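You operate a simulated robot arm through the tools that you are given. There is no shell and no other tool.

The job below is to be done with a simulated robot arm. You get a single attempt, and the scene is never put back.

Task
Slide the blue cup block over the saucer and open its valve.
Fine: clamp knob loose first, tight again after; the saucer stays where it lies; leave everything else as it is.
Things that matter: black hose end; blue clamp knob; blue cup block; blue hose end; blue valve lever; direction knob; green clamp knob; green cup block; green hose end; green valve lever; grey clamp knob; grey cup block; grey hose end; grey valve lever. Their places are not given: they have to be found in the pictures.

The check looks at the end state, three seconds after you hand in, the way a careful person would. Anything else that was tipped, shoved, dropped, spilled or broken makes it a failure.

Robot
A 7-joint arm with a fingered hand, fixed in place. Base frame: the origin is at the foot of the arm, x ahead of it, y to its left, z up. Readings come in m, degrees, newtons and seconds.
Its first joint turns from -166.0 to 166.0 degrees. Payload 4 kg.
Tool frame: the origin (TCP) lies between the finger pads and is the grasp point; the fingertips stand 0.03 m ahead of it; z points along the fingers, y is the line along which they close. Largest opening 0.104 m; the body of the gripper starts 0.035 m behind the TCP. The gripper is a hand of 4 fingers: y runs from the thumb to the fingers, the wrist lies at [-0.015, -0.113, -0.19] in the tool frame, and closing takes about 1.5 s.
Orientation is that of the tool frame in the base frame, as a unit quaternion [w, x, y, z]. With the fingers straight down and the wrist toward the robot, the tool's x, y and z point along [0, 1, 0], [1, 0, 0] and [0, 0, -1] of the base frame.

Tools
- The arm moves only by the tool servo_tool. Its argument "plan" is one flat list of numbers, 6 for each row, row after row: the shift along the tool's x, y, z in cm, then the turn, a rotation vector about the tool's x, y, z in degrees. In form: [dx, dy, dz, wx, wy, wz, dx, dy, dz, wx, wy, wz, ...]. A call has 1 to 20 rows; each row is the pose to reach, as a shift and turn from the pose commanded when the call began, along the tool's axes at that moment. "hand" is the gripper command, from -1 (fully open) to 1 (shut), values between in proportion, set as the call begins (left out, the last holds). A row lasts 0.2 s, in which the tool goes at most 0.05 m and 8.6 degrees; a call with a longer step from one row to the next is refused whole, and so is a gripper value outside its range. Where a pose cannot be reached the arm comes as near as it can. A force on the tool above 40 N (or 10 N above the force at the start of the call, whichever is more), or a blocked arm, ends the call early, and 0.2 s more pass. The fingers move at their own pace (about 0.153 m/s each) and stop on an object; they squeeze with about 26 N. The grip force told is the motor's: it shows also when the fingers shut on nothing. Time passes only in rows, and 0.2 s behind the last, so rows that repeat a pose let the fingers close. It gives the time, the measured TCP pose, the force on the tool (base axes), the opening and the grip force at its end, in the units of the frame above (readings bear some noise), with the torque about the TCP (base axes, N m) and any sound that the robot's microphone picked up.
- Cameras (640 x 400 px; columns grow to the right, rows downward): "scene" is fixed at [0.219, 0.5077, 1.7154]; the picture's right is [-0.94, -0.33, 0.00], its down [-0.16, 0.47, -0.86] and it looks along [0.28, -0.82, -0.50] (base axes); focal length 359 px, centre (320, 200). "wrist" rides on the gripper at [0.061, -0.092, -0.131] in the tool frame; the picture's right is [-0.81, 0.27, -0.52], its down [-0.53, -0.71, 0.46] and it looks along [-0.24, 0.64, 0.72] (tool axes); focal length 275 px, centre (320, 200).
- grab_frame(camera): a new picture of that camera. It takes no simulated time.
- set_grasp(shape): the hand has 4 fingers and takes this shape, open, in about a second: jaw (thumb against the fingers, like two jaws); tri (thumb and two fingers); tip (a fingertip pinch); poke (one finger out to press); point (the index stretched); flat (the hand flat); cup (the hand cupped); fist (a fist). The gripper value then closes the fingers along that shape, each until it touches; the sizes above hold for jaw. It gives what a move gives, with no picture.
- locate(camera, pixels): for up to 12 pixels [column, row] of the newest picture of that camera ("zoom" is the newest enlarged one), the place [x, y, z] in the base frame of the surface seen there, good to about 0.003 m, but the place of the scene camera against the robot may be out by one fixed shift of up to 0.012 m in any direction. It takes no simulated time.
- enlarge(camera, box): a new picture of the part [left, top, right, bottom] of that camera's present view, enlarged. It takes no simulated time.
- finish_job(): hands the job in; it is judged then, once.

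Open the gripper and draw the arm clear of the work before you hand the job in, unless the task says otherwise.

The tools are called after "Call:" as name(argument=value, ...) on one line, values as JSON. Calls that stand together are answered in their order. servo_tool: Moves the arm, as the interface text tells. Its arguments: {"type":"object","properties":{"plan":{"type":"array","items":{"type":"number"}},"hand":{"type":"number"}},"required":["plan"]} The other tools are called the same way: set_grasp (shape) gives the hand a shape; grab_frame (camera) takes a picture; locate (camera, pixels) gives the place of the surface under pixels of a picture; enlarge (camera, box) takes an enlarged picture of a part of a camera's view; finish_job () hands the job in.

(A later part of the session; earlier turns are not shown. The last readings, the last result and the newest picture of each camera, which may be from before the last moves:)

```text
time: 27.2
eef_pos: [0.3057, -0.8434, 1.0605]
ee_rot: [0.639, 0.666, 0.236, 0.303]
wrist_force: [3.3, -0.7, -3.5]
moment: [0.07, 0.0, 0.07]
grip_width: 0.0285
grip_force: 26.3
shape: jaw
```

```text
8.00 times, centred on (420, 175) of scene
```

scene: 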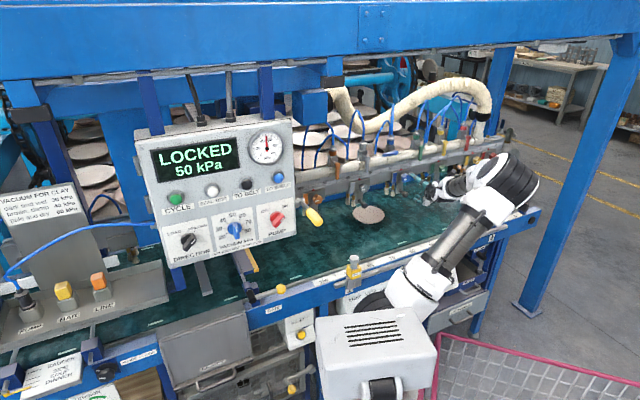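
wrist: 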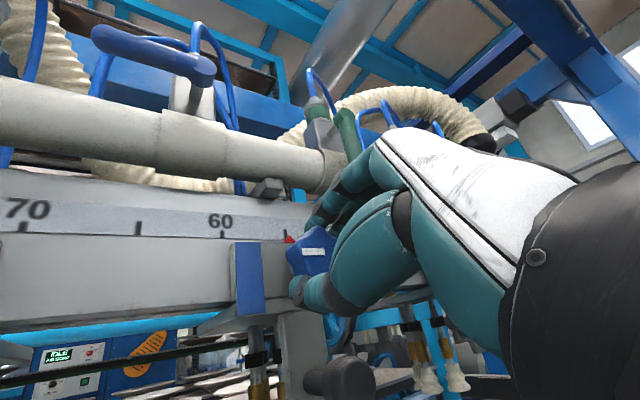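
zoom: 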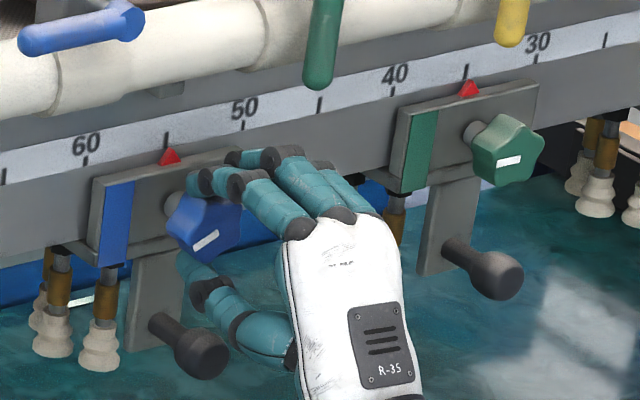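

The knob follows: its white mark has tilted ~24° counter-clockwise, with low torque. I continue turning another 40°.

Call:
servo_tool(plan=[0, 0, 0, 0, 0, -8, 0, 0, 0, 0, 0, -16, 0, 0, 0, 0, 0, -24, 0, 0, 0, 0, 0, -32, 0, 0, 0, 0, 0, -40])

Call:
enlarge(camera="scene", box=[390, 150, 450, 200])

```text
time: 28.4
eef_pos: [0.3043, -0.8463, 1.0618]
ee_rot: [0.702, 0.545, 0.453, 0.068]
wrist_force: [3.8, 9.4, -9.1]
moment: [0.14, 0.16, 0.25]
grip_width: 0.0284
grip_force: 26.1
shape: jaw
out of reach, approached as far as the arm can: row 5
```

```text
8.00 times, centred on (420, 175) of scene
```

zoom: 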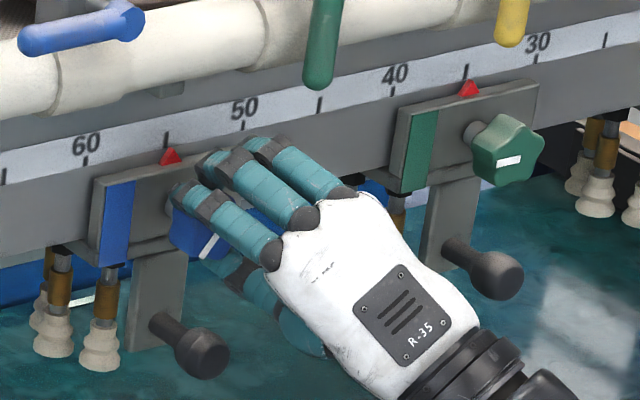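

Row 5 was slightly out of reach (θ≈56°), and the mark is now ~64° counter-clockwise. I release by opening to 0.06 m, then rotate the hand back in place for a second stroke.

Call:
servo_tool(plan=[0, 0, 0, 0, 0, 2, 0, 0, 0, 0, 0, 4, 0, 0, 0, 0, 0, 4, 0, 0, 0, 0, 0, 4], hand=-0.15)

Call:
enlarge(camera="scene", box=[390, 150, 450, 200])

```text
time: 29.4
eef_pos: [0.3041, -0.8459, 1.0622]
ee_rot: [0.701, 0.561, 0.43, 0.093]
wrist_force: [-0.1, 0.1, -0.4]
moment: [-0.02, -0.02, 0.0]
grip_width: 0.0595
grip_force: 0.1
shape: jaw
```

```text
8.00 times, centred on (420, 175) of scene
```

zoom: 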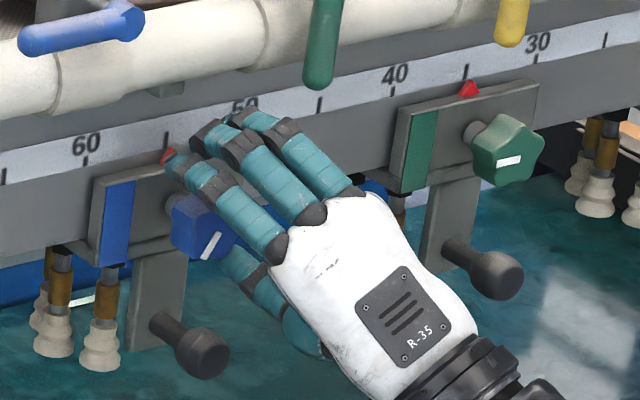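

Released with the knob left at ~64°. I rotate the open hand +84° in place (recentring by a few mm) for the next stroke.

Call:
servo_tool(plan=[0.19, -0.05, 0, 0, 0, 8, 0.38, -0.1, 0, 0, 0, 16, 0.38, -0.1, 0, 0, 0, 24, 0.38, -0.1, 0, 0, 0, 32, 0.38, -0.1, 0, 0, 0, 40, 0.38, -0.1, 0, 0, 0, 48, 0.38, -0.1, 0, 0, 0, 56, 0.38, -0.1, 0, 0, 0, 64, 0.38, -0.1, 0, 0, 0, 72, 0.38, -0.1, 0, 0, 0, 80])

Call:
enlarge(camera="scene", box=[390, 150, 450, 200])

```text
time: 31.6
eef_pos: [0.3059, -0.8449, 1.0599]
ee_rot: [0.478, 0.706, -0.031, 0.522]
wrist_force: [0.1, 0.0, -0.2]
moment: [0.01, 0.02, -0.01]
grip_width: 0.0594
grip_force: 0.0
shape: jaw
```

```text
8.00 times, centred on (420, 175) of scene
```

zoom: 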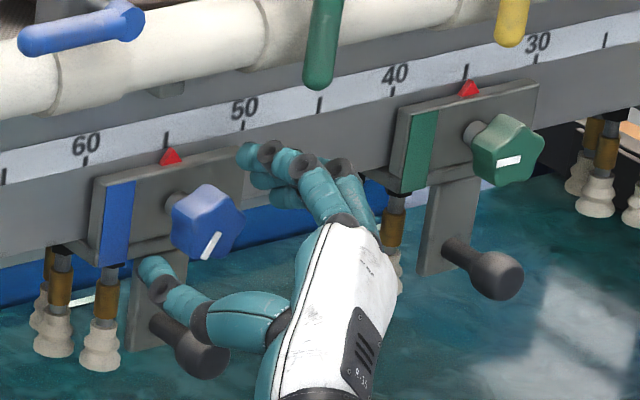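

Hand is at θ≈140° with the knob mark at ~64°. I grip again and turn another 76° counter-clockwise.

Call:
servo_tool(plan=[0, 0, 0, 0, 0, 0, 0, 0, 0, 0, 0, 0, 0, 0, 0, 0, 0, 0, 0, 0, 0, 0, 0, 0, 0, 0, 0, 0, 0, 0, 0, 0, 0, 0, 0, 0, 0, 0, 0, 0, 0, 0, 0, 0, 0, 0, 0, -8, 0, 0, 0, 0, 0, -16, 0, 0, 0, 0, 0, -24, 0, 0, 0, 0, 0, -32, 0, 0, 0, 0, 0, -40, 0, 0, 0, 0, 0, -48, 0, 0, 0, 0, 0, -56, 0, 0, 0, 0, 0, -64, 0, 0, 0, 0, 0, -72, 0, 0, 0, 0, 0, -76], hand=1)

Call:
enlarge(camera="scene", box=[390, 150, 450, 200])

```text
time: 35.2
eef_pos: [0.3046, -0.8449, 1.0599]
ee_rot: [0.697, 0.575, 0.412, 0.117]
wrist_force: [2.7, -0.8, -2.3]
moment: [0.12, -0.09, 0.05]
grip_width: 0.0273
grip_force: 26.3
shape: jaw
```

```text
8.00 times, centred on (420, 175) of scene
```

zoom: 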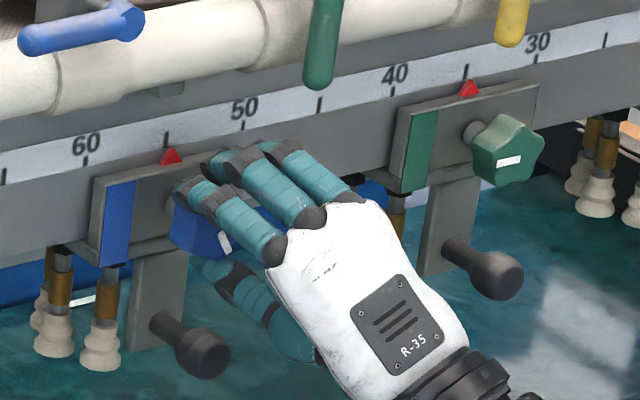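

The mark is now at roughly 140° total. I test whether the clamp is loose by pulling the held knob 1 cm toward grey (-u).

Call:
servo_tool(plan=[0.27, 0.13, 0, 0, 0, 0, 0.54, 0.26, 0, 0, 0, 0, 0.9, 0.44, 0, 0, 0, 0])

Call:
enlarge(camera="scene", box=[390, 150, 450, 200])

```text
time: 36.0
eef_pos: [0.3087, -0.843, 1.0607]
ee_rot: [0.695, 0.576, 0.413, 0.119]
wrist_force: [-0.7, -4.3, -11.4]
moment: [0.27, 0.14, -0.16]
grip_width: 0.0272
grip_force: 26.5
shape: jaw
out of reach, approached as far as the arm can: row 2, 3
```

```text
8.00 times, centred on (420, 175) of scene
```

zoom: 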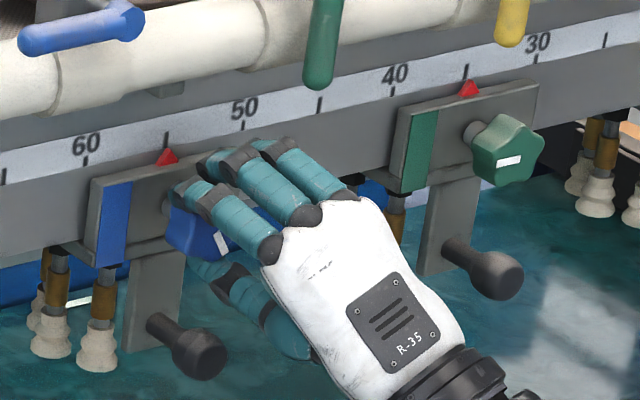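

The block moved a few mm with the knob (pointer shifted from (171,155) to (167,156)), so the clamp is loose. I release, rotate the hand to a mid-range θ≈130° and then regrip to drag.

Call:
servo_tool(plan=[0, 0, 0, 0, 0, 2, 0, 0, 0, 0, 0, 4, 0, 0, 0, 0, 0, 4, 0, 0, 0, 0, 0, 4, 0, 0, 0, 0, 0, 12, 0, 0, 0, 0, 0, 20, 0, 0, 0, 0, 0, 28, 0, 0, 0, 0, 0, 36, 0, 0, 0, 0, 0, 44, 0, 0, 0, 0, 0, 52, 0, 0, 0, 0, 0, 60, 0, 0, 0, 0, 0, 66], hand=-0.15)

Call:
enlarge(camera="scene", box=[390, 150, 450, 200])

Call:
grab_frame(camera="wrist")

```text
time: 38.6
eef_pos: [0.3072, -0.8429, 1.0636]
ee_rot: [0.522, 0.706, 0.031, 0.479]
wrist_force: [-0.4, 0.2, -0.7]
moment: [0.0, 0.02, -0.02]
grip_width: 0.0595
grip_force: 0.0
shape: jaw
```

```text
8.00 times, centred on (420, 175) of scene
```

zoom: 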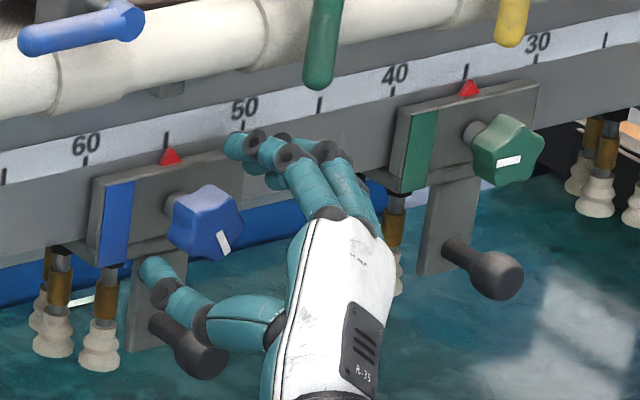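

```text
taken
```

wrist: 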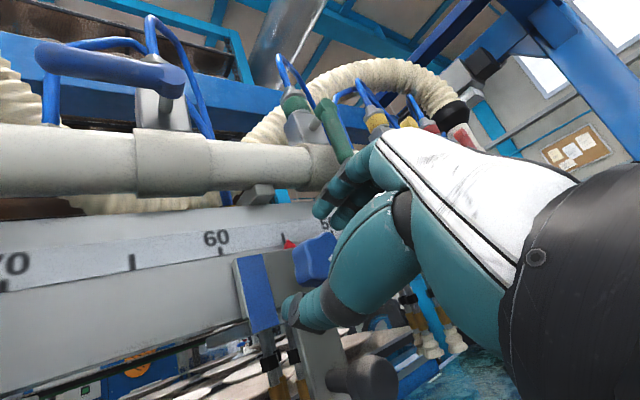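

The pointer has sprung back to (170,155), so the clamp still holds; the knob mark sits at about 135-140°. I recentre and rotate to θ≈148° for another loosening stroke.

Call:
servo_tool(plan=[-0.17, -0.09, 0, 0, 0, 7, -0.33, -0.17, 0, 0, 0, 14])

Call:
servo_tool(plan=[0, 0, 0, 0, 0, 0, 0, 0, 0, 0, 0, 0, 0, 0, 0, 0, 0, 0, 0, 0, 0, 0, 0, 0, 0, 0, 0, 0, 0, 0, 0, 0, 0, 0, 0, 0, 0, 0, 0, 0, 0, 0, 0, 0, 0, 0, 0, -8, 0, 0, 0, 0, 0, -16, 0, 0, 0, 0, 0, -24, 0, 0, 0, 0, 0, -32, 0, 0, 0, 0, 0, -40, 0, 0, 0, 0, 0, -48, 0, 0, 0, 0, 0, -56, 0, 0, 0, 0, 0, -64, 0, 0, 0, 0, 0, -72, 0, 0, 0, 0, 0, -80, 0, 0, 0, 0, 0, -84], hand=1)

Call:
enlarge(camera="scene", box=[390, 150, 450, 200])

```text
time: 39.2
eef_pos: [0.3068, -0.844, 1.0595]
ee_rot: [0.46, 0.704, -0.056, 0.538]
wrist_force: [0.1, 0.0, 0.1]
moment: [-0.05, -0.01, -0.01]
grip_width: 0.0595
grip_force: 0.1
shape: jaw
```

```text
time: 43.0
eef_pos: [0.3049, -0.8453, 1.0607]
ee_rot: [0.7, 0.56, 0.432, 0.093]
wrist_force: [0.1, 0.7, -0.7]
moment: [-0.01, 0.01, 0.0]
grip_width: 0.0214
grip_force: 26.0
shape: jaw
```

```text
8.00 times, centred on (420, 175) of scene
```

zoom: 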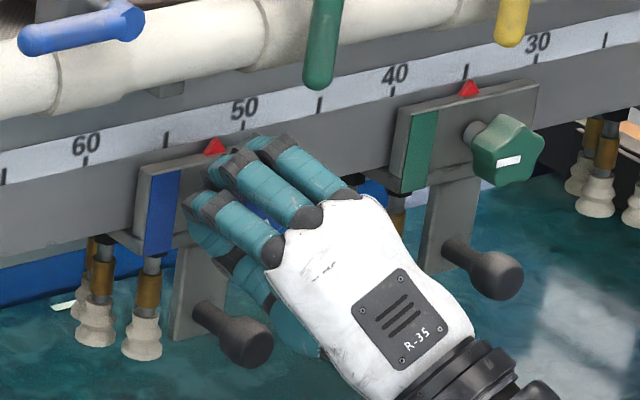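

The block has slid to the right (pointer now at (215,147), ~scale 52): so it is loose now, and the grip (0.021) may be off the knob. I look with the wrist camera before anything else.

Call:
grab_frame(camera="wrist")

Call:
enlarge(camera="wrist", box=[200, 180, 360, 340])

Call:
enlarge(camera="scene", box=[405, 160, 435, 185])

```text
taken
```

wrist: 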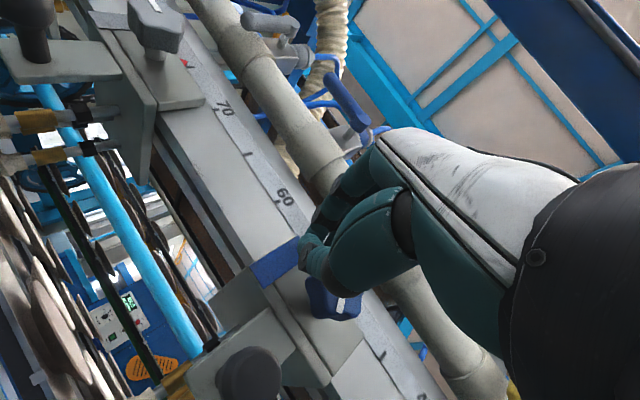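

```text
2.50 times, centred on (280, 260) of wrist
```

zoom: 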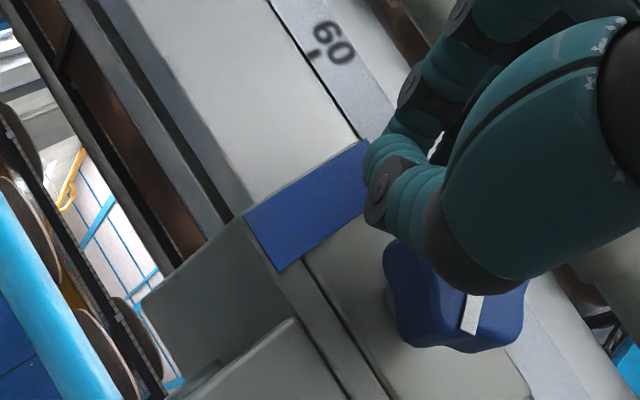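

```text
16.00 times, centred on (420, 172) of scene
```

zoom: 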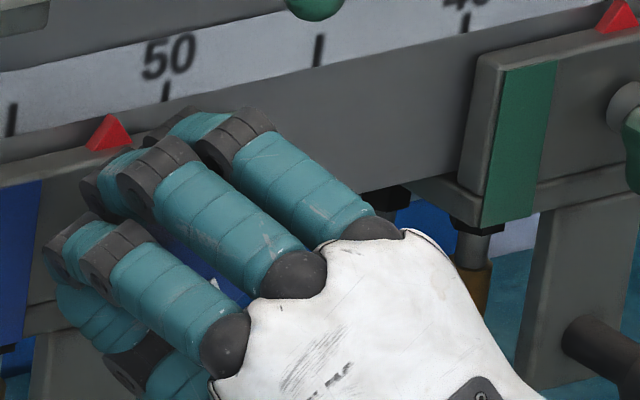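

The thumb and fingers have closed just left of the knob, which slipped out to the right. I retreat straight back 9 cm with the hand still closed so I don't push the block.

Call:
servo_tool(plan=[0, 0, -2, 0, 0, 0, 0, 0, -4, 0, 0, 0, 0, 0, -6, 0, 0, 0, 0, 0, -9, 0, 0, 0])

Call:
enlarge(camera="scene", box=[390, 150, 450, 200])

Call:
grab_frame(camera="wrist")

```text
time: 44.0
eef_pos: [0.2429, -0.7796, 1.0601]
ee_rot: [0.7, 0.561, 0.432, 0.094]
wrist_force: [-0.7, -0.1, 0.2]
moment: [-0.01, -0.04, 0.0]
grip_width: 0.0214
grip_force: 26.2
shape: jaw
out of reach, approached as far as the arm can: row 1, 2
```

```text
8.00 times, centred on (420, 175) of scene
```

zoom: 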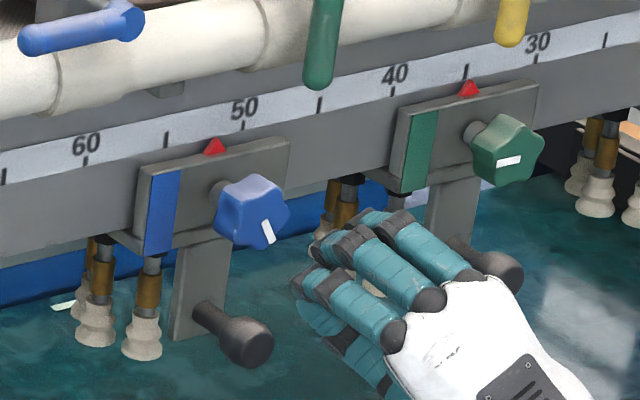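

```text
taken
```

wrist: 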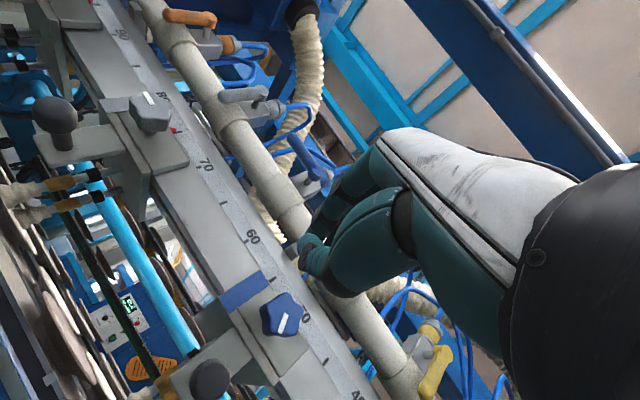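

The block now sits near scale 52 with the knob mark still ~135-140° from its start, loose. I rotate the hand (clear of the work) to θ≈140°, open to 0.06 m, and then relocate the knob.

Call:
servo_tool(plan=[0, 0, 0, 0, 0, 8, 0, 0, 0, 0, 0, 16, 0, 0, 0, 0, 0, 24, 0, 0, 0, 0, 0, 32, 0, 0, 0, 0, 0, 40, 0, 0, 0, 0, 0, 48, 0, 0, 0, 0, 0, 56, 0, 0, 0, 0, 0, 64, 0, 0, 0, 0, 0, 72, 0, 0, 0, 0, 0, 78], hand=-0.15)

Call:
grab_frame(camera="wrist")

Call:
enlarge(camera="scene", box=[400, 155, 440, 185])

```text
time: 46.2
eef_pos: [0.2431, -0.7793, 1.0592]
ee_rot: [0.487, 0.707, -0.019, 0.513]
wrist_force: [0.4, 0.6, 0.1]
moment: [-0.02, -0.01, 0.0]
grip_width: 0.0593
grip_force: 0.0
shape: jaw
```

```text
taken
```

wrist: 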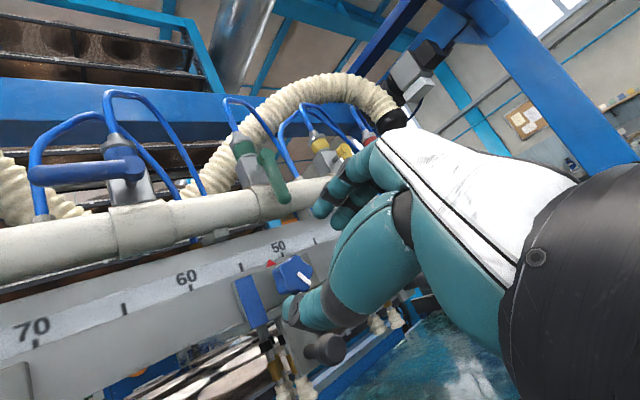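

```text
13.33 times, centred on (420, 170) of scene
```

zoom: 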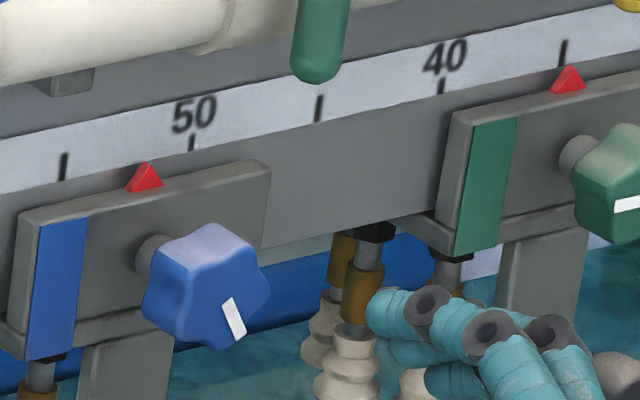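

The pointer reads ≈51.8 now. I locate the knob with both cameras for an exact grasp.

Call:
locate(camera="zoom", pixels=[[207, 285], [145, 180], [190, 240], [225, 300], [240, 330], [63, 165], [192, 143]])

Call:
enlarge(camera="wrist", box=[220, 220, 340, 320])

```text
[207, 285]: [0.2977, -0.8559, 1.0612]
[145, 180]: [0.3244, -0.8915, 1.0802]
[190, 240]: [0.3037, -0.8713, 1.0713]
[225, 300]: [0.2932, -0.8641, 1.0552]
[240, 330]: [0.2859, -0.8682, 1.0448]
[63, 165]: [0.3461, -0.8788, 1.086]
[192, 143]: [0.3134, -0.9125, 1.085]
```

```text
4.00 times, centred on (280, 270) of wrist
```

zoom: 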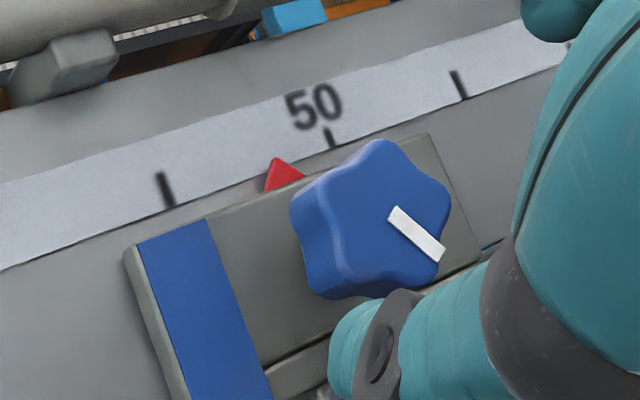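

I locate the knob face centre (~(378,212)) and mark in this wrist zoom.

Call:
locate(camera="zoom", pixels=[[378, 212], [380, 150], [443, 195], [432, 265], [350, 280], [305, 205], [393, 212], [440, 255], [280, 178]])

```text
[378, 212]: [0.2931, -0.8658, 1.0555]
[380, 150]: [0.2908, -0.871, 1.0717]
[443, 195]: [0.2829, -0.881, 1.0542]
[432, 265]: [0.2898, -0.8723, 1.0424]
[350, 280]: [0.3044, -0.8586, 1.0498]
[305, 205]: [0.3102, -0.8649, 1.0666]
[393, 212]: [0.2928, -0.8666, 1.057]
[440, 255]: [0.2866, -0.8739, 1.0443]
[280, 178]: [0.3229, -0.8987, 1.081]
```

The knob centre is at about s=0.409, z=1.059 with its mark turned ~127° CCW from the start. I move 3 cm right and advance to n≈-0.814 with the hand open at 0.06.

Call:
servo_tool(plan=[-0.97, 1.15, 0, 0, 0, 0, -1.93, 2.3, 0, 0, 0, 0, -1.93, 2.3, 2.5, 0, 0, 0, -1.93, 2.3, 5, 0, 0, 0, -1.93, 2.3, 7, 0, 0, 0, -1.93, 2.3, 8, 0, 0, 0, -1.93, 2.3, 9.1, 0, 0, 0])

Call:
enlarge(camera="scene", box=[395, 150, 455, 200])

Call:
grab_frame(camera="wrist")

```text
time: 47.8
eef_pos: [0.2869, -0.8655, 1.0607]
ee_rot: [0.488, 0.706, -0.019, 0.512]
wrist_force: [0.2, 1.0, -0.1]
moment: [-0.02, -0.01, 0.03]
grip_width: 0.0592
grip_force: 0.1
shape: jaw
```

```text
8.00 times, centred on (425, 175) of scene
```

zoom: 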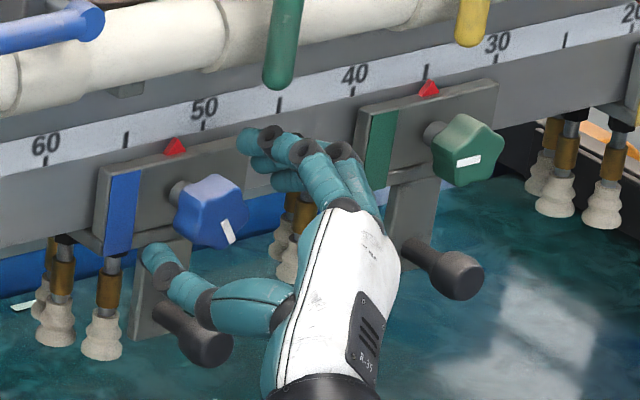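

```text
taken
```

wrist: 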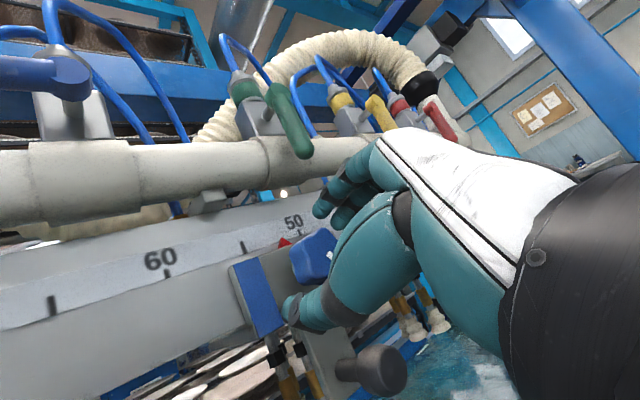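

Well positioned: the knob lies between the thumb (155,255) and fingers (250,140). I close the hand.

Call:
servo_tool(plan=[0, 0, 0, 0, 0, 0, 0, 0, 0, 0, 0, 0, 0, 0, 0, 0, 0, 0, 0, 0, 0, 0, 0, 0, 0, 0, 0, 0, 0, 0, 0, 0, 0, 0, 0, 0, 0, 0, 0, 0, 0, 0], hand=1)

Call:
enlarge(camera="scene", box=[395, 150, 455, 200])

```text
time: 49.4
eef_pos: [0.2868, -0.8669, 1.0604]
ee_rot: [0.487, 0.707, -0.019, 0.512]
wrist_force: [4.1, -0.4, -3.1]
moment: [0.06, 0.06, 0.02]
grip_width: 0.028
grip_force: 25.8
shape: jaw
```

```text
8.00 times, centred on (425, 175) of scene
```

zoom: 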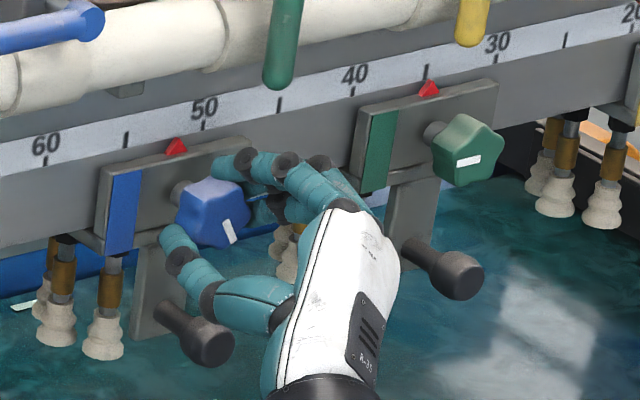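

Gripped (0.028 m). I drag the block 3 cm toward grey (-u) and check that it follows.

Call:
servo_tool(plan=[0.48, -0.57, 0, 0, 0, 0, 0.96, -1.15, 0, 0, 0, 0, 1.45, -1.72, 0, 0, 0, 0, 1.93, -2.3, 0, 0, 0, 0])

Call:
enlarge(camera="scene", box=[375, 150, 435, 200])

```text
time: 50.4
eef_pos: [0.308, -0.8448, 1.0591]
ee_rot: [0.488, 0.706, -0.018, 0.513]
wrist_force: [1.4, -3.0, 1.9]
moment: [-0.06, -0.04, -0.07]
grip_width: 0.0279
grip_force: 26.2
shape: jaw
```

```text
8.00 times, centred on (405, 175) of scene
```

zoom: 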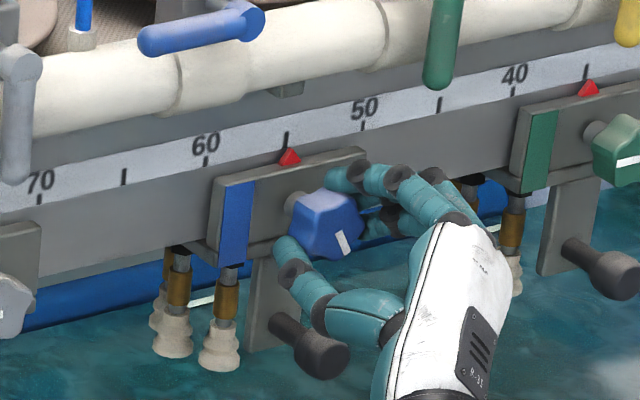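

The block follows smoothly (pointer now at ~54.9). I continue dragging 6 cm more.

Call:
servo_tool(plan=[0.64, -0.77, 0, 0, 0, 0, 1.29, -1.53, 0, 0, 0, 0, 1.93, -2.3, 0, 0, 0, 0, 2.57, -3.06, 0, 0, 0, 0, 3.22, -3.83, 0, 0, 0, 0, 3.86, -4.6, 0, 0, 0, 0])

Call:
enlarge(camera="scene", box=[355, 150, 415, 200])

```text
time: 51.8
eef_pos: [0.3492, -0.8003, 1.0581]
ee_rot: [0.487, 0.706, -0.018, 0.514]
wrist_force: [1.1, -4.0, 6.4]
moment: [-0.23, -0.13, -0.2]
grip_width: 0.0271
grip_force: 25.5
shape: jaw
```

```text
8.00 times, centred on (385, 175) of scene
```

zoom: 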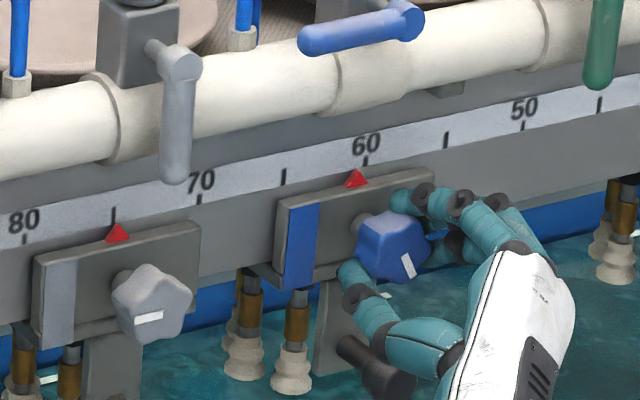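

Pointer now ≈60.6. I drag another 4.2 cm.

Call:
servo_tool(plan=[0.64, -0.77, 0, 0, 0, 0, 1.29, -1.53, 0, 0, 0, 0, 1.93, -2.3, 0, 0, 0, 0, 2.57, -3.06, 0, 0, 0, 0, 2.7, -3.22, 0, 0, 0, 0])

Call:
enlarge(camera="scene", box=[345, 155, 405, 205])

Call:
enlarge(camera="scene", box=[360, 160, 392, 180])

```text
time: 53.0
eef_pos: [0.3795, -0.7727, 1.0556]
ee_rot: [0.488, 0.706, -0.019, 0.512]
wrist_force: [-1.8, -0.9, 11.1]
moment: [-0.32, -0.24, -0.19]
grip_width: 0.0274
grip_force: 25.4
shape: jaw
```

```text
8.00 times, centred on (375, 180) of scene
```

zoom: 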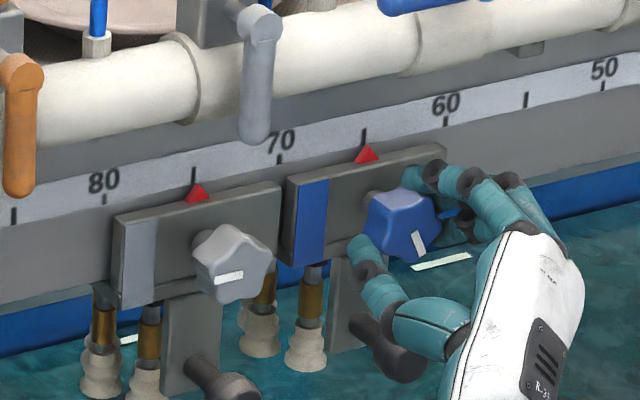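

```text
16.00 times, centred on (376, 170) of scene
```

zoom: 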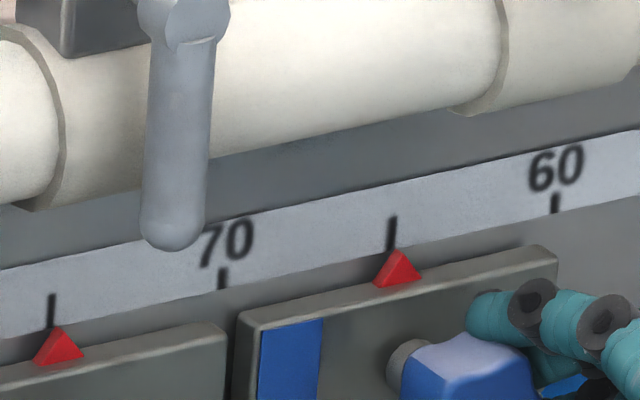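

The blue pointer is at ≈64.95 (apex (398,252) against tick 65 at (391,233), same offset as grey at 75), over the saucer. Now I tighten while holding: raise 3 mm to relieve the vertical load and turn clockwise (+tool z) as far as reach allows.

Call:
servo_tool(plan=[0.23, 0.19, 0, 0, 0, 0, 0.23, 0.19, 0, 0, 0, 8, 0.23, 0.19, 0, 0, 0, 16, 0.23, 0.19, 0, 0, 0, 24])

Call:
enlarge(camera="scene", box=[345, 155, 405, 205])

```text
time: 54.0
eef_pos: [0.3801, -0.772, 1.0598]
ee_rot: [0.369, 0.687, -0.165, 0.604]
wrist_force: [-2.2, -0.3, -0.2]
moment: [0.02, 0.0, -0.19]
grip_width: 0.028
grip_force: 25.9
shape: jaw
```

```text
8.00 times, centred on (375, 180) of scene
```

zoom: 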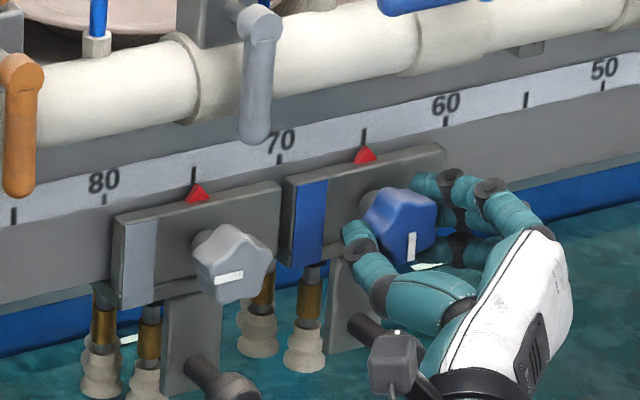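

θ=164° reached; the knob turns with the hand, pointer stays at 65. I continue clockwise another 32°.

Call:
servo_tool(plan=[0, 0, 0, 0, 0, 8, 0, 0, 0, 0, 0, 16, 0, 0, 0, 0, 0, 24, 0, 0, 0, 0, 0, 32])

Call:
enlarge(camera="scene", box=[345, 155, 405, 205])

```text
time: 55.0
eef_pos: [0.326, -0.7714, 1.0076]
ee_rot: [0.166, 0.651, -0.3, 0.677]
wrist_force: [-2.9, -1.0, 8.6]
moment: [0.53, 0.39, 0.28]
grip_width: 0.0207
grip_force: 25.9
shape: jaw
out of reach, approached as far as the arm can: row 1, 2, 3, 4
```

```text
8.00 times, centred on (375, 180) of scene
```

zoom: 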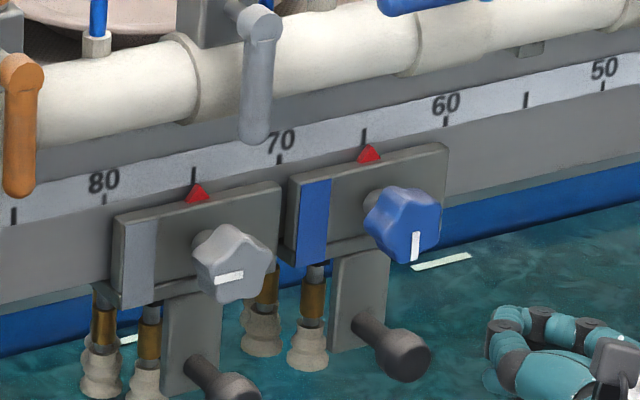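

That stroke was beyond reach and the hand slid off the knob (block still at ~64.9, mark now vertical). I back straight off before regrouping.

Call:
servo_tool(plan=[0, 0, -2, 0, 0, 0, 0, 0, -4, 0, 0, 0, 0, 0, -7, 0, 0, 0])

Call:
grab_frame(camera="scene")

Call:
enlarge(camera="scene", box=[345, 140, 425, 200])

```text
time: 55.8
eef_pos: [0.2724, -0.7258, 1.0238]
ee_rot: [0.173, 0.651, -0.292, 0.679]
wrist_force: [-0.2, -0.1, 0.0]
moment: [0.03, 0.0, 0.0]
grip_width: 0.0207
grip_force: 26.1
shape: jaw
```

```text
taken
```

scene: 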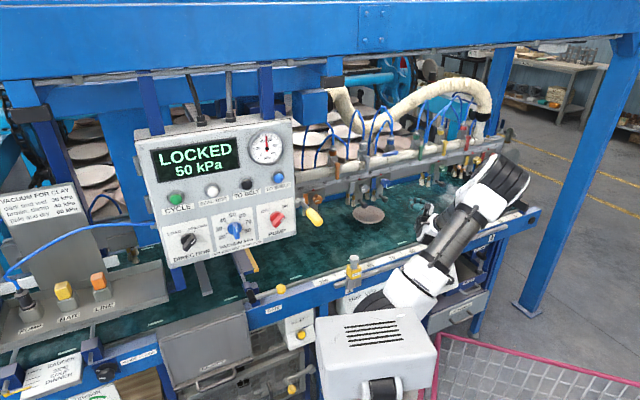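

```text
6.67 times, centred on (385, 170) of scene
```

zoom: 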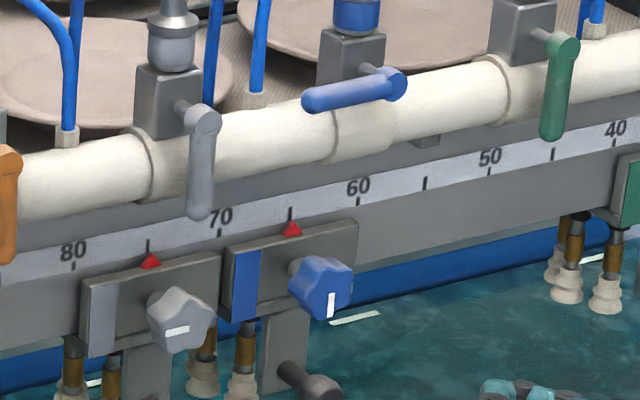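

Hand is free at s=0.321, n=-0.706. I bring it back to θ≈115°, centred in front of the knob at its new place (s≈0.280, n≈-0.72, z≈1.06), opening to 0.06.

Call:
servo_tool(plan=[0.29, -0.44, 0.18, -0.67, -0.26, -7.5, 0.59, -0.89, 0.36, -1.34, -0.52, -14.9, 0.88, -1.33, 0.54, -2.01, -0.78, -22.4, 1.18, -1.78, 0.72, -2.68, -1.04, -29.9, 1.47, -2.22, 0.9, -3.35, -1.3, -37.4, 1.76, -2.66, 1.08, -4.02, -1.56, -44.8, 2.06, -3.11, 1.26, -4.69, -1.82, -52.3, 2.35, -3.55, 1.44, -5.36, -2.08, -59.8, 2.65, -4.0, 1.62, -6.03, -2.34, -67.2, 2.94, -4.44, 1.8, -6.7, -2.6, -74.7], hand=-0.15)

Call:
grab_frame(camera="wrist")

Call:
enlarge(camera="wrist", box=[220, 200, 360, 320])

```text
time: 58.0
eef_pos: [0.3106, -0.7087, 1.0595]
ee_rot: [0.579, 0.699, 0.121, 0.403]
wrist_force: [0.0, 0.4, -0.5]
moment: [-0.01, 0.03, -0.02]
grip_width: 0.0593
grip_force: 0.1
shape: jaw
```

```text
taken
```

wrist: 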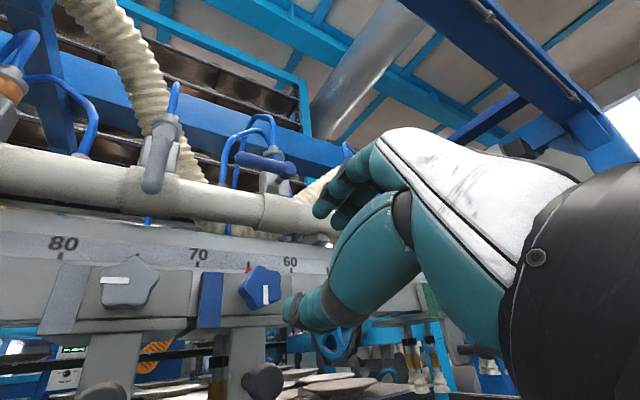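

```text
3.33 times, centred on (290, 260) of wrist
```

zoom: 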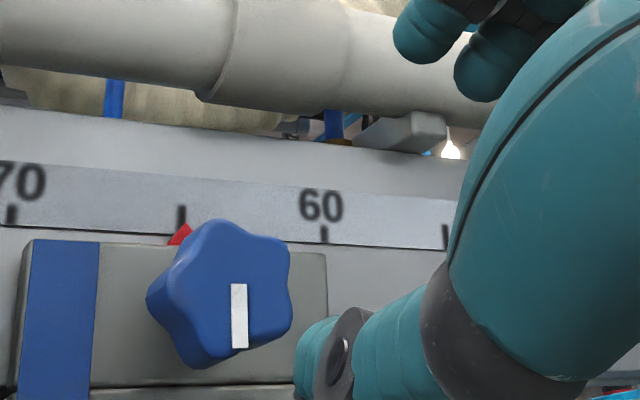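

Orientation is exact at θ=115°. I locate the knob's face and mark in this wrist zoom.

Call:
locate(camera="zoom", pixels=[[238, 275], [225, 228], [285, 262], [280, 325], [208, 355], [175, 290], [238, 290], [241, 345], [182, 235], [180, 215]])

Call:
enlarge(camera="scene", box=[365, 160, 397, 180])

```text
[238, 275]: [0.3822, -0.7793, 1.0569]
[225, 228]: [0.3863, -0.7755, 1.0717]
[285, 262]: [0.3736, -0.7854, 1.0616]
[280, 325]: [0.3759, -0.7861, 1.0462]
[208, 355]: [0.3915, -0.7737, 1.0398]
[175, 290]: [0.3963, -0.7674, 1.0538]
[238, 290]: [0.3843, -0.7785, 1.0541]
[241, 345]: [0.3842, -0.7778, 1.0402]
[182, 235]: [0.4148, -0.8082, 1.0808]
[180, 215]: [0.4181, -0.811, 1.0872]
```

```text
16.00 times, centred on (381, 170) of scene
```

zoom: 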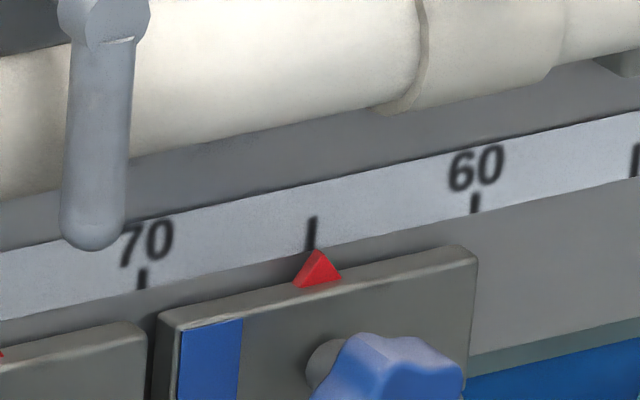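

The knob centre is s≈0.279, z≈1.058 and the pointer still reads 65. I advance around the knob (n≈-0.814).

Call:
servo_tool(plan=[0.16, -0.24, 2.5, 0, 0, 0, 0.16, -0.24, 5, 0, 0, 0, 0.16, -0.24, 7, 0, 0, 0, 0.16, -0.24, 8.2, 0, 0, 0, 0.16, -0.24, 9.3, 0, 0, 0])

Call:
enlarge(camera="scene", box=[345, 155, 405, 205])

Call:
enlarge(camera="wrist", box=[240, 180, 380, 340])

```text
time: 59.2
eef_pos: [0.3769, -0.7745, 1.0579]
ee_rot: [0.578, 0.698, 0.121, 0.405]
wrist_force: [0.4, -0.4, -0.7]
moment: [0.02, 0.01, 0.02]
grip_width: 0.0595
grip_force: 0.1
shape: jaw
```

```text
8.00 times, centred on (375, 180) of scene
```

zoom: 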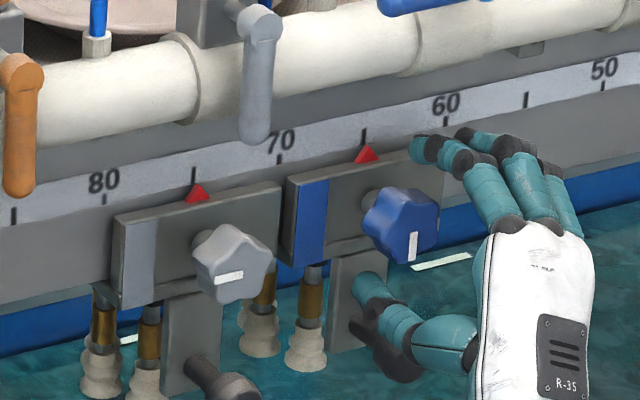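

```text
2.50 times, centred on (310, 260) of wrist
```

zoom: 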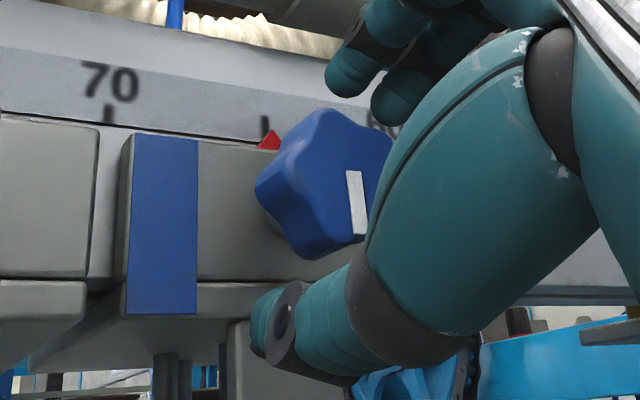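

Good alignment: thumb (365,285), fingertips (420,148), knob between. I close on the knob.

Call:
servo_tool(plan=[0, 0, 0, 0, 0, 0, 0, 0, 0, 0, 0, 0, 0, 0, 0, 0, 0, 0, 0, 0, 0, 0, 0, 0, 0, 0, 0, 0, 0, 0, 0, 0, 0, 0, 0, 0, 0, 0, 0, 0, 0, 0], hand=1)

Call:
enlarge(camera="scene", box=[345, 155, 405, 205])

```text
time: 60.8
eef_pos: [0.3778, -0.7735, 1.0571]
ee_rot: [0.578, 0.699, 0.121, 0.404]
wrist_force: [2.4, -0.5, -4.1]
moment: [0.04, 0.05, 0.05]
grip_width: 0.0279
grip_force: 25.7
shape: jaw
```

```text
8.00 times, centred on (375, 180) of scene
```

zoom: 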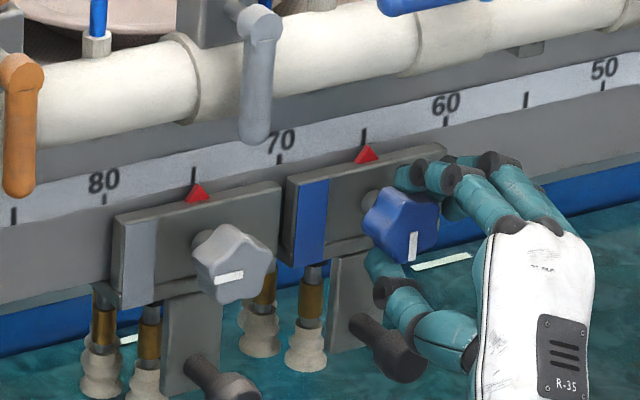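

Gripped firmly (0.028). I tighten clockwise by 44° (to θ≈159°) in 5.5° steps.

Call:
servo_tool(plan=[0, 0, 0, 0, 0, 5.5, 0, 0, 0, 0, 0, 11, 0, 0, 0, 0, 0, 16.5, 0, 0, 0, 0, 0, 22, 0, 0, 0, 0, 0, 27.5, 0, 0, 0, 0, 0, 33, 0, 0, 0, 0, 0, 38.5, 0, 0, 0, 0, 0, 44])

Call:
enlarge(camera="scene", box=[345, 155, 405, 205])

```text
time: 62.6
eef_pos: [0.3771, -0.7725, 1.0569]
ee_rot: [0.384, 0.693, -0.15, 0.591]
wrist_force: [1.7, -3.7, -3.4]
moment: [0.03, 0.05, -0.1]
grip_width: 0.0275
grip_force: 26.2
shape: jaw
```

```text
8.00 times, centred on (375, 180) of scene
```

zoom: 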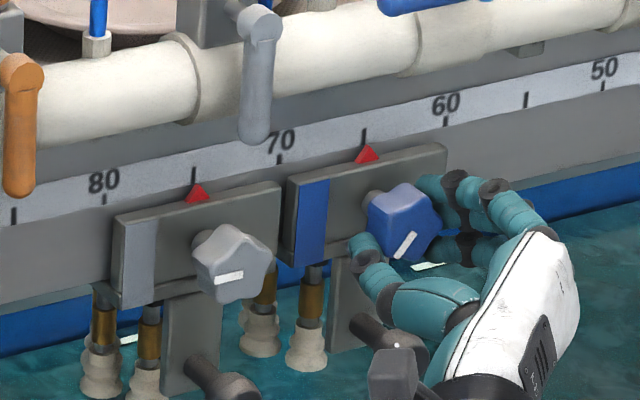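

The mark has turned another 44° clockwise; pointer stays at 65. I release (open to 0.06) and rotate the hand back to θ≈108° in place.

Call:
servo_tool(plan=[0, 0, 0, 0, 0, 0, 0, 0, 0, 0, 0, 0, 0, 0, 0, 0, 0, 0, 0, 0, 0, 0, 0, 0, 0, 0, 0, 0, 0, -8, 0, 0, 0, 0, 0, -16, 0, 0, 0, 0, 0, -24, 0, 0, 0, 0, 0, -32, 0, 0, 0, 0, 0, -40, 0, 0, 0, 0, 0, -48, 0, 0, 0, 0, 0, -51], hand=-0.15)

Call:
enlarge(camera="scene", box=[345, 155, 405, 205])

Call:
enlarge(camera="wrist", box=[240, 180, 380, 340])

```text
time: 65.0
eef_pos: [0.3781, -0.7726, 1.0577]
ee_rot: [0.602, 0.69, 0.164, 0.367]
wrist_force: [0.0, -0.1, 0.4]
moment: [0.02, 0.04, -0.01]
grip_width: 0.0593
grip_force: 0.1
shape: jaw
```

```text
8.00 times, centred on (375, 180) of scene
```

zoom: 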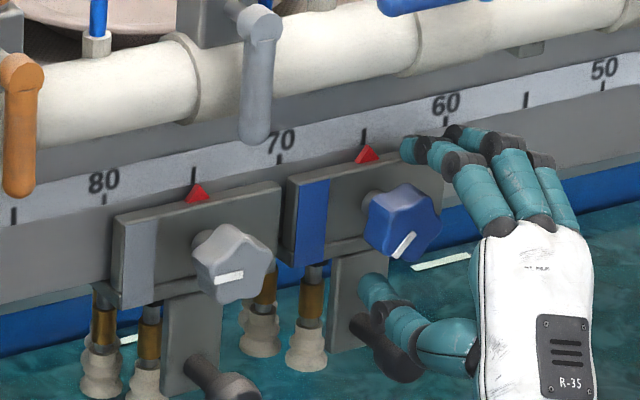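

```text
2.50 times, centred on (310, 260) of wrist
```

zoom: 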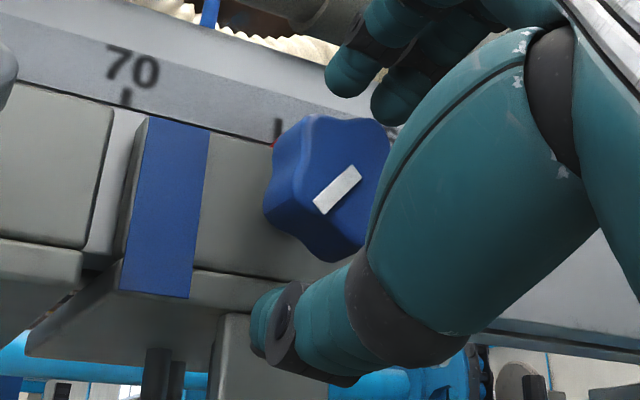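

The knob stays put with its mark pointing lower-left. I grip again and turn clockwise 50°.

Call:
servo_tool(plan=[0, 0, 0, 0, 0, 0, 0, 0, 0, 0, 0, 0, 0, 0, 0, 0, 0, 0, 0, 0, 0, 0, 0, 0, 0, 0, 0, 0, 0, 0, 0, 0, 0, 0, 0, 0, 0, 0, 0, 0, 0, 0, 0, 0, 0, 0, 0, 5, 0, 0, 0, 0, 0, 10, 0, 0, 0, 0, 0, 15, 0, 0, 0, 0, 0, 20, 0, 0, 0, 0, 0, 25, 0, 0, 0, 0, 0, 30, 0, 0, 0, 0, 0, 35, 0, 0, 0, 0, 0, 40, 0, 0, 0, 0, 0, 45, 0, 0, 0, 0, 0, 50], hand=1)

Call:
enlarge(camera="scene", box=[345, 155, 405, 205])

```text
time: 68.6
eef_pos: [0.3779, -0.7729, 1.0573]
ee_rot: [0.389, 0.694, -0.144, 0.588]
wrist_force: [4.6, -3.8, 0.5]
moment: [-0.05, -0.02, -0.04]
grip_width: 0.0279
grip_force: 26.3
shape: jaw
```

```text
8.00 times, centred on (375, 180) of scene
```

zoom: 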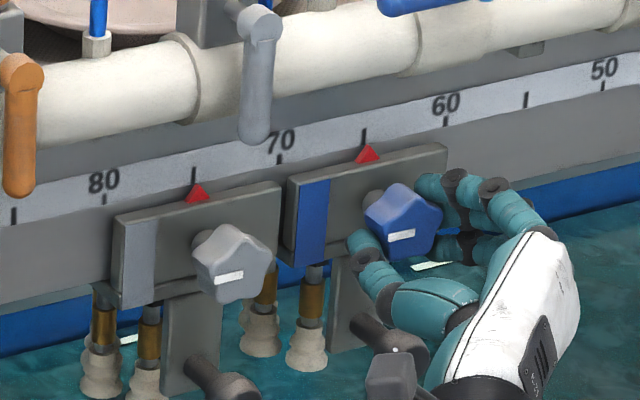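

The mark is back to horizontal, like the grey one. I try another few degrees clockwise to feel whether it is at its stop.

Call:
servo_tool(plan=[0, 0, 0, 0, 0, 3, 0, 0, 0, 0, 0, 6])

Call:
enlarge(camera="scene", box=[345, 155, 405, 205])

```text
time: 69.2
eef_pos: [0.3775, -0.7715, 1.0533]
ee_rot: [0.361, 0.683, -0.174, 0.611]
wrist_force: [14.5, -5.0, 22.7]
moment: [-0.65, -0.1, 0.07]
grip_width: 0.0266
grip_force: 26.2
shape: jaw
out of reach, approached as far as the arm can: row 2
```

```text
8.00 times, centred on (375, 180) of scene
```

zoom: 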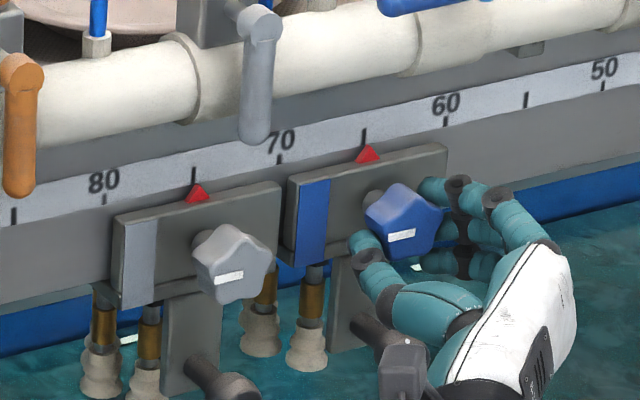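

Forces rose and the mark barely moved, partly from reach limits. I release and come back to θ≈105° for one more confirming stroke.

Call:
servo_tool(plan=[0, 0, 0, 0, 0, 0, 0, 0, 0, 0, 0, 0, 0, 0, 0, 0, 0, 0, 0, 0, 0, 0, 0, 0, 0, 0, 0, 0, 0, -8, 0, 0, 0, 0, 0, -16, 0, 0, 0, 0, 0, -24, 0, 0, 0, 0, 0, -32, 0, 0, 0, 0, 0, -40, 0, 0, 0, 0, 0, -48, 0, 0, 0, 0, 0, -54], hand=-0.15)

Call:
enlarge(camera="scene", box=[345, 155, 405, 205])

Call:
enlarge(camera="wrist", box=[240, 180, 380, 340])

```text
time: 71.6
eef_pos: [0.374, -0.7734, 1.0493]
ee_rot: [0.596, 0.692, 0.152, 0.377]
wrist_force: [-0.3, -0.3, 0.4]
moment: [0.0, -0.01, 0.03]
grip_width: 0.0594
grip_force: 0.0
shape: jaw
```

```text
8.00 times, centred on (375, 180) of scene
```

zoom: 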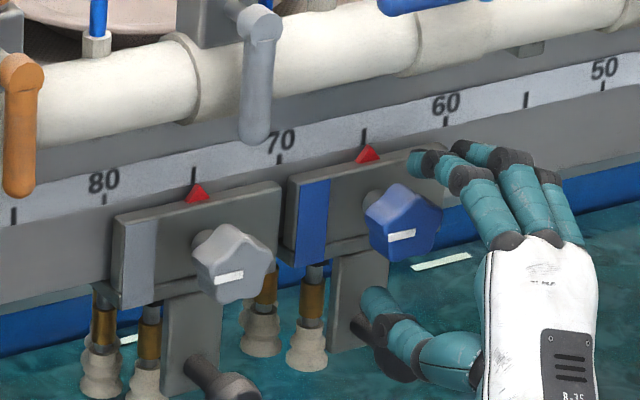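

```text
2.50 times, centred on (310, 260) of wrist
```

zoom: 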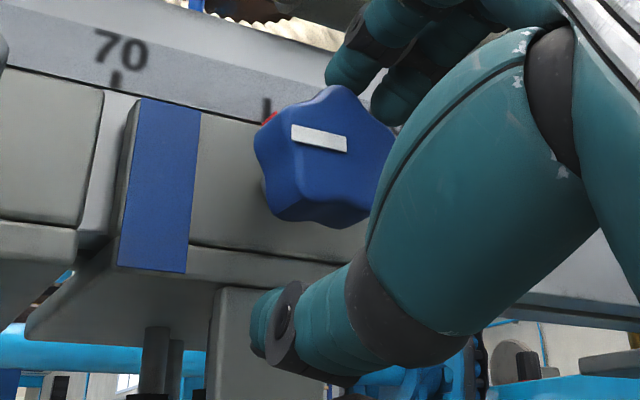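

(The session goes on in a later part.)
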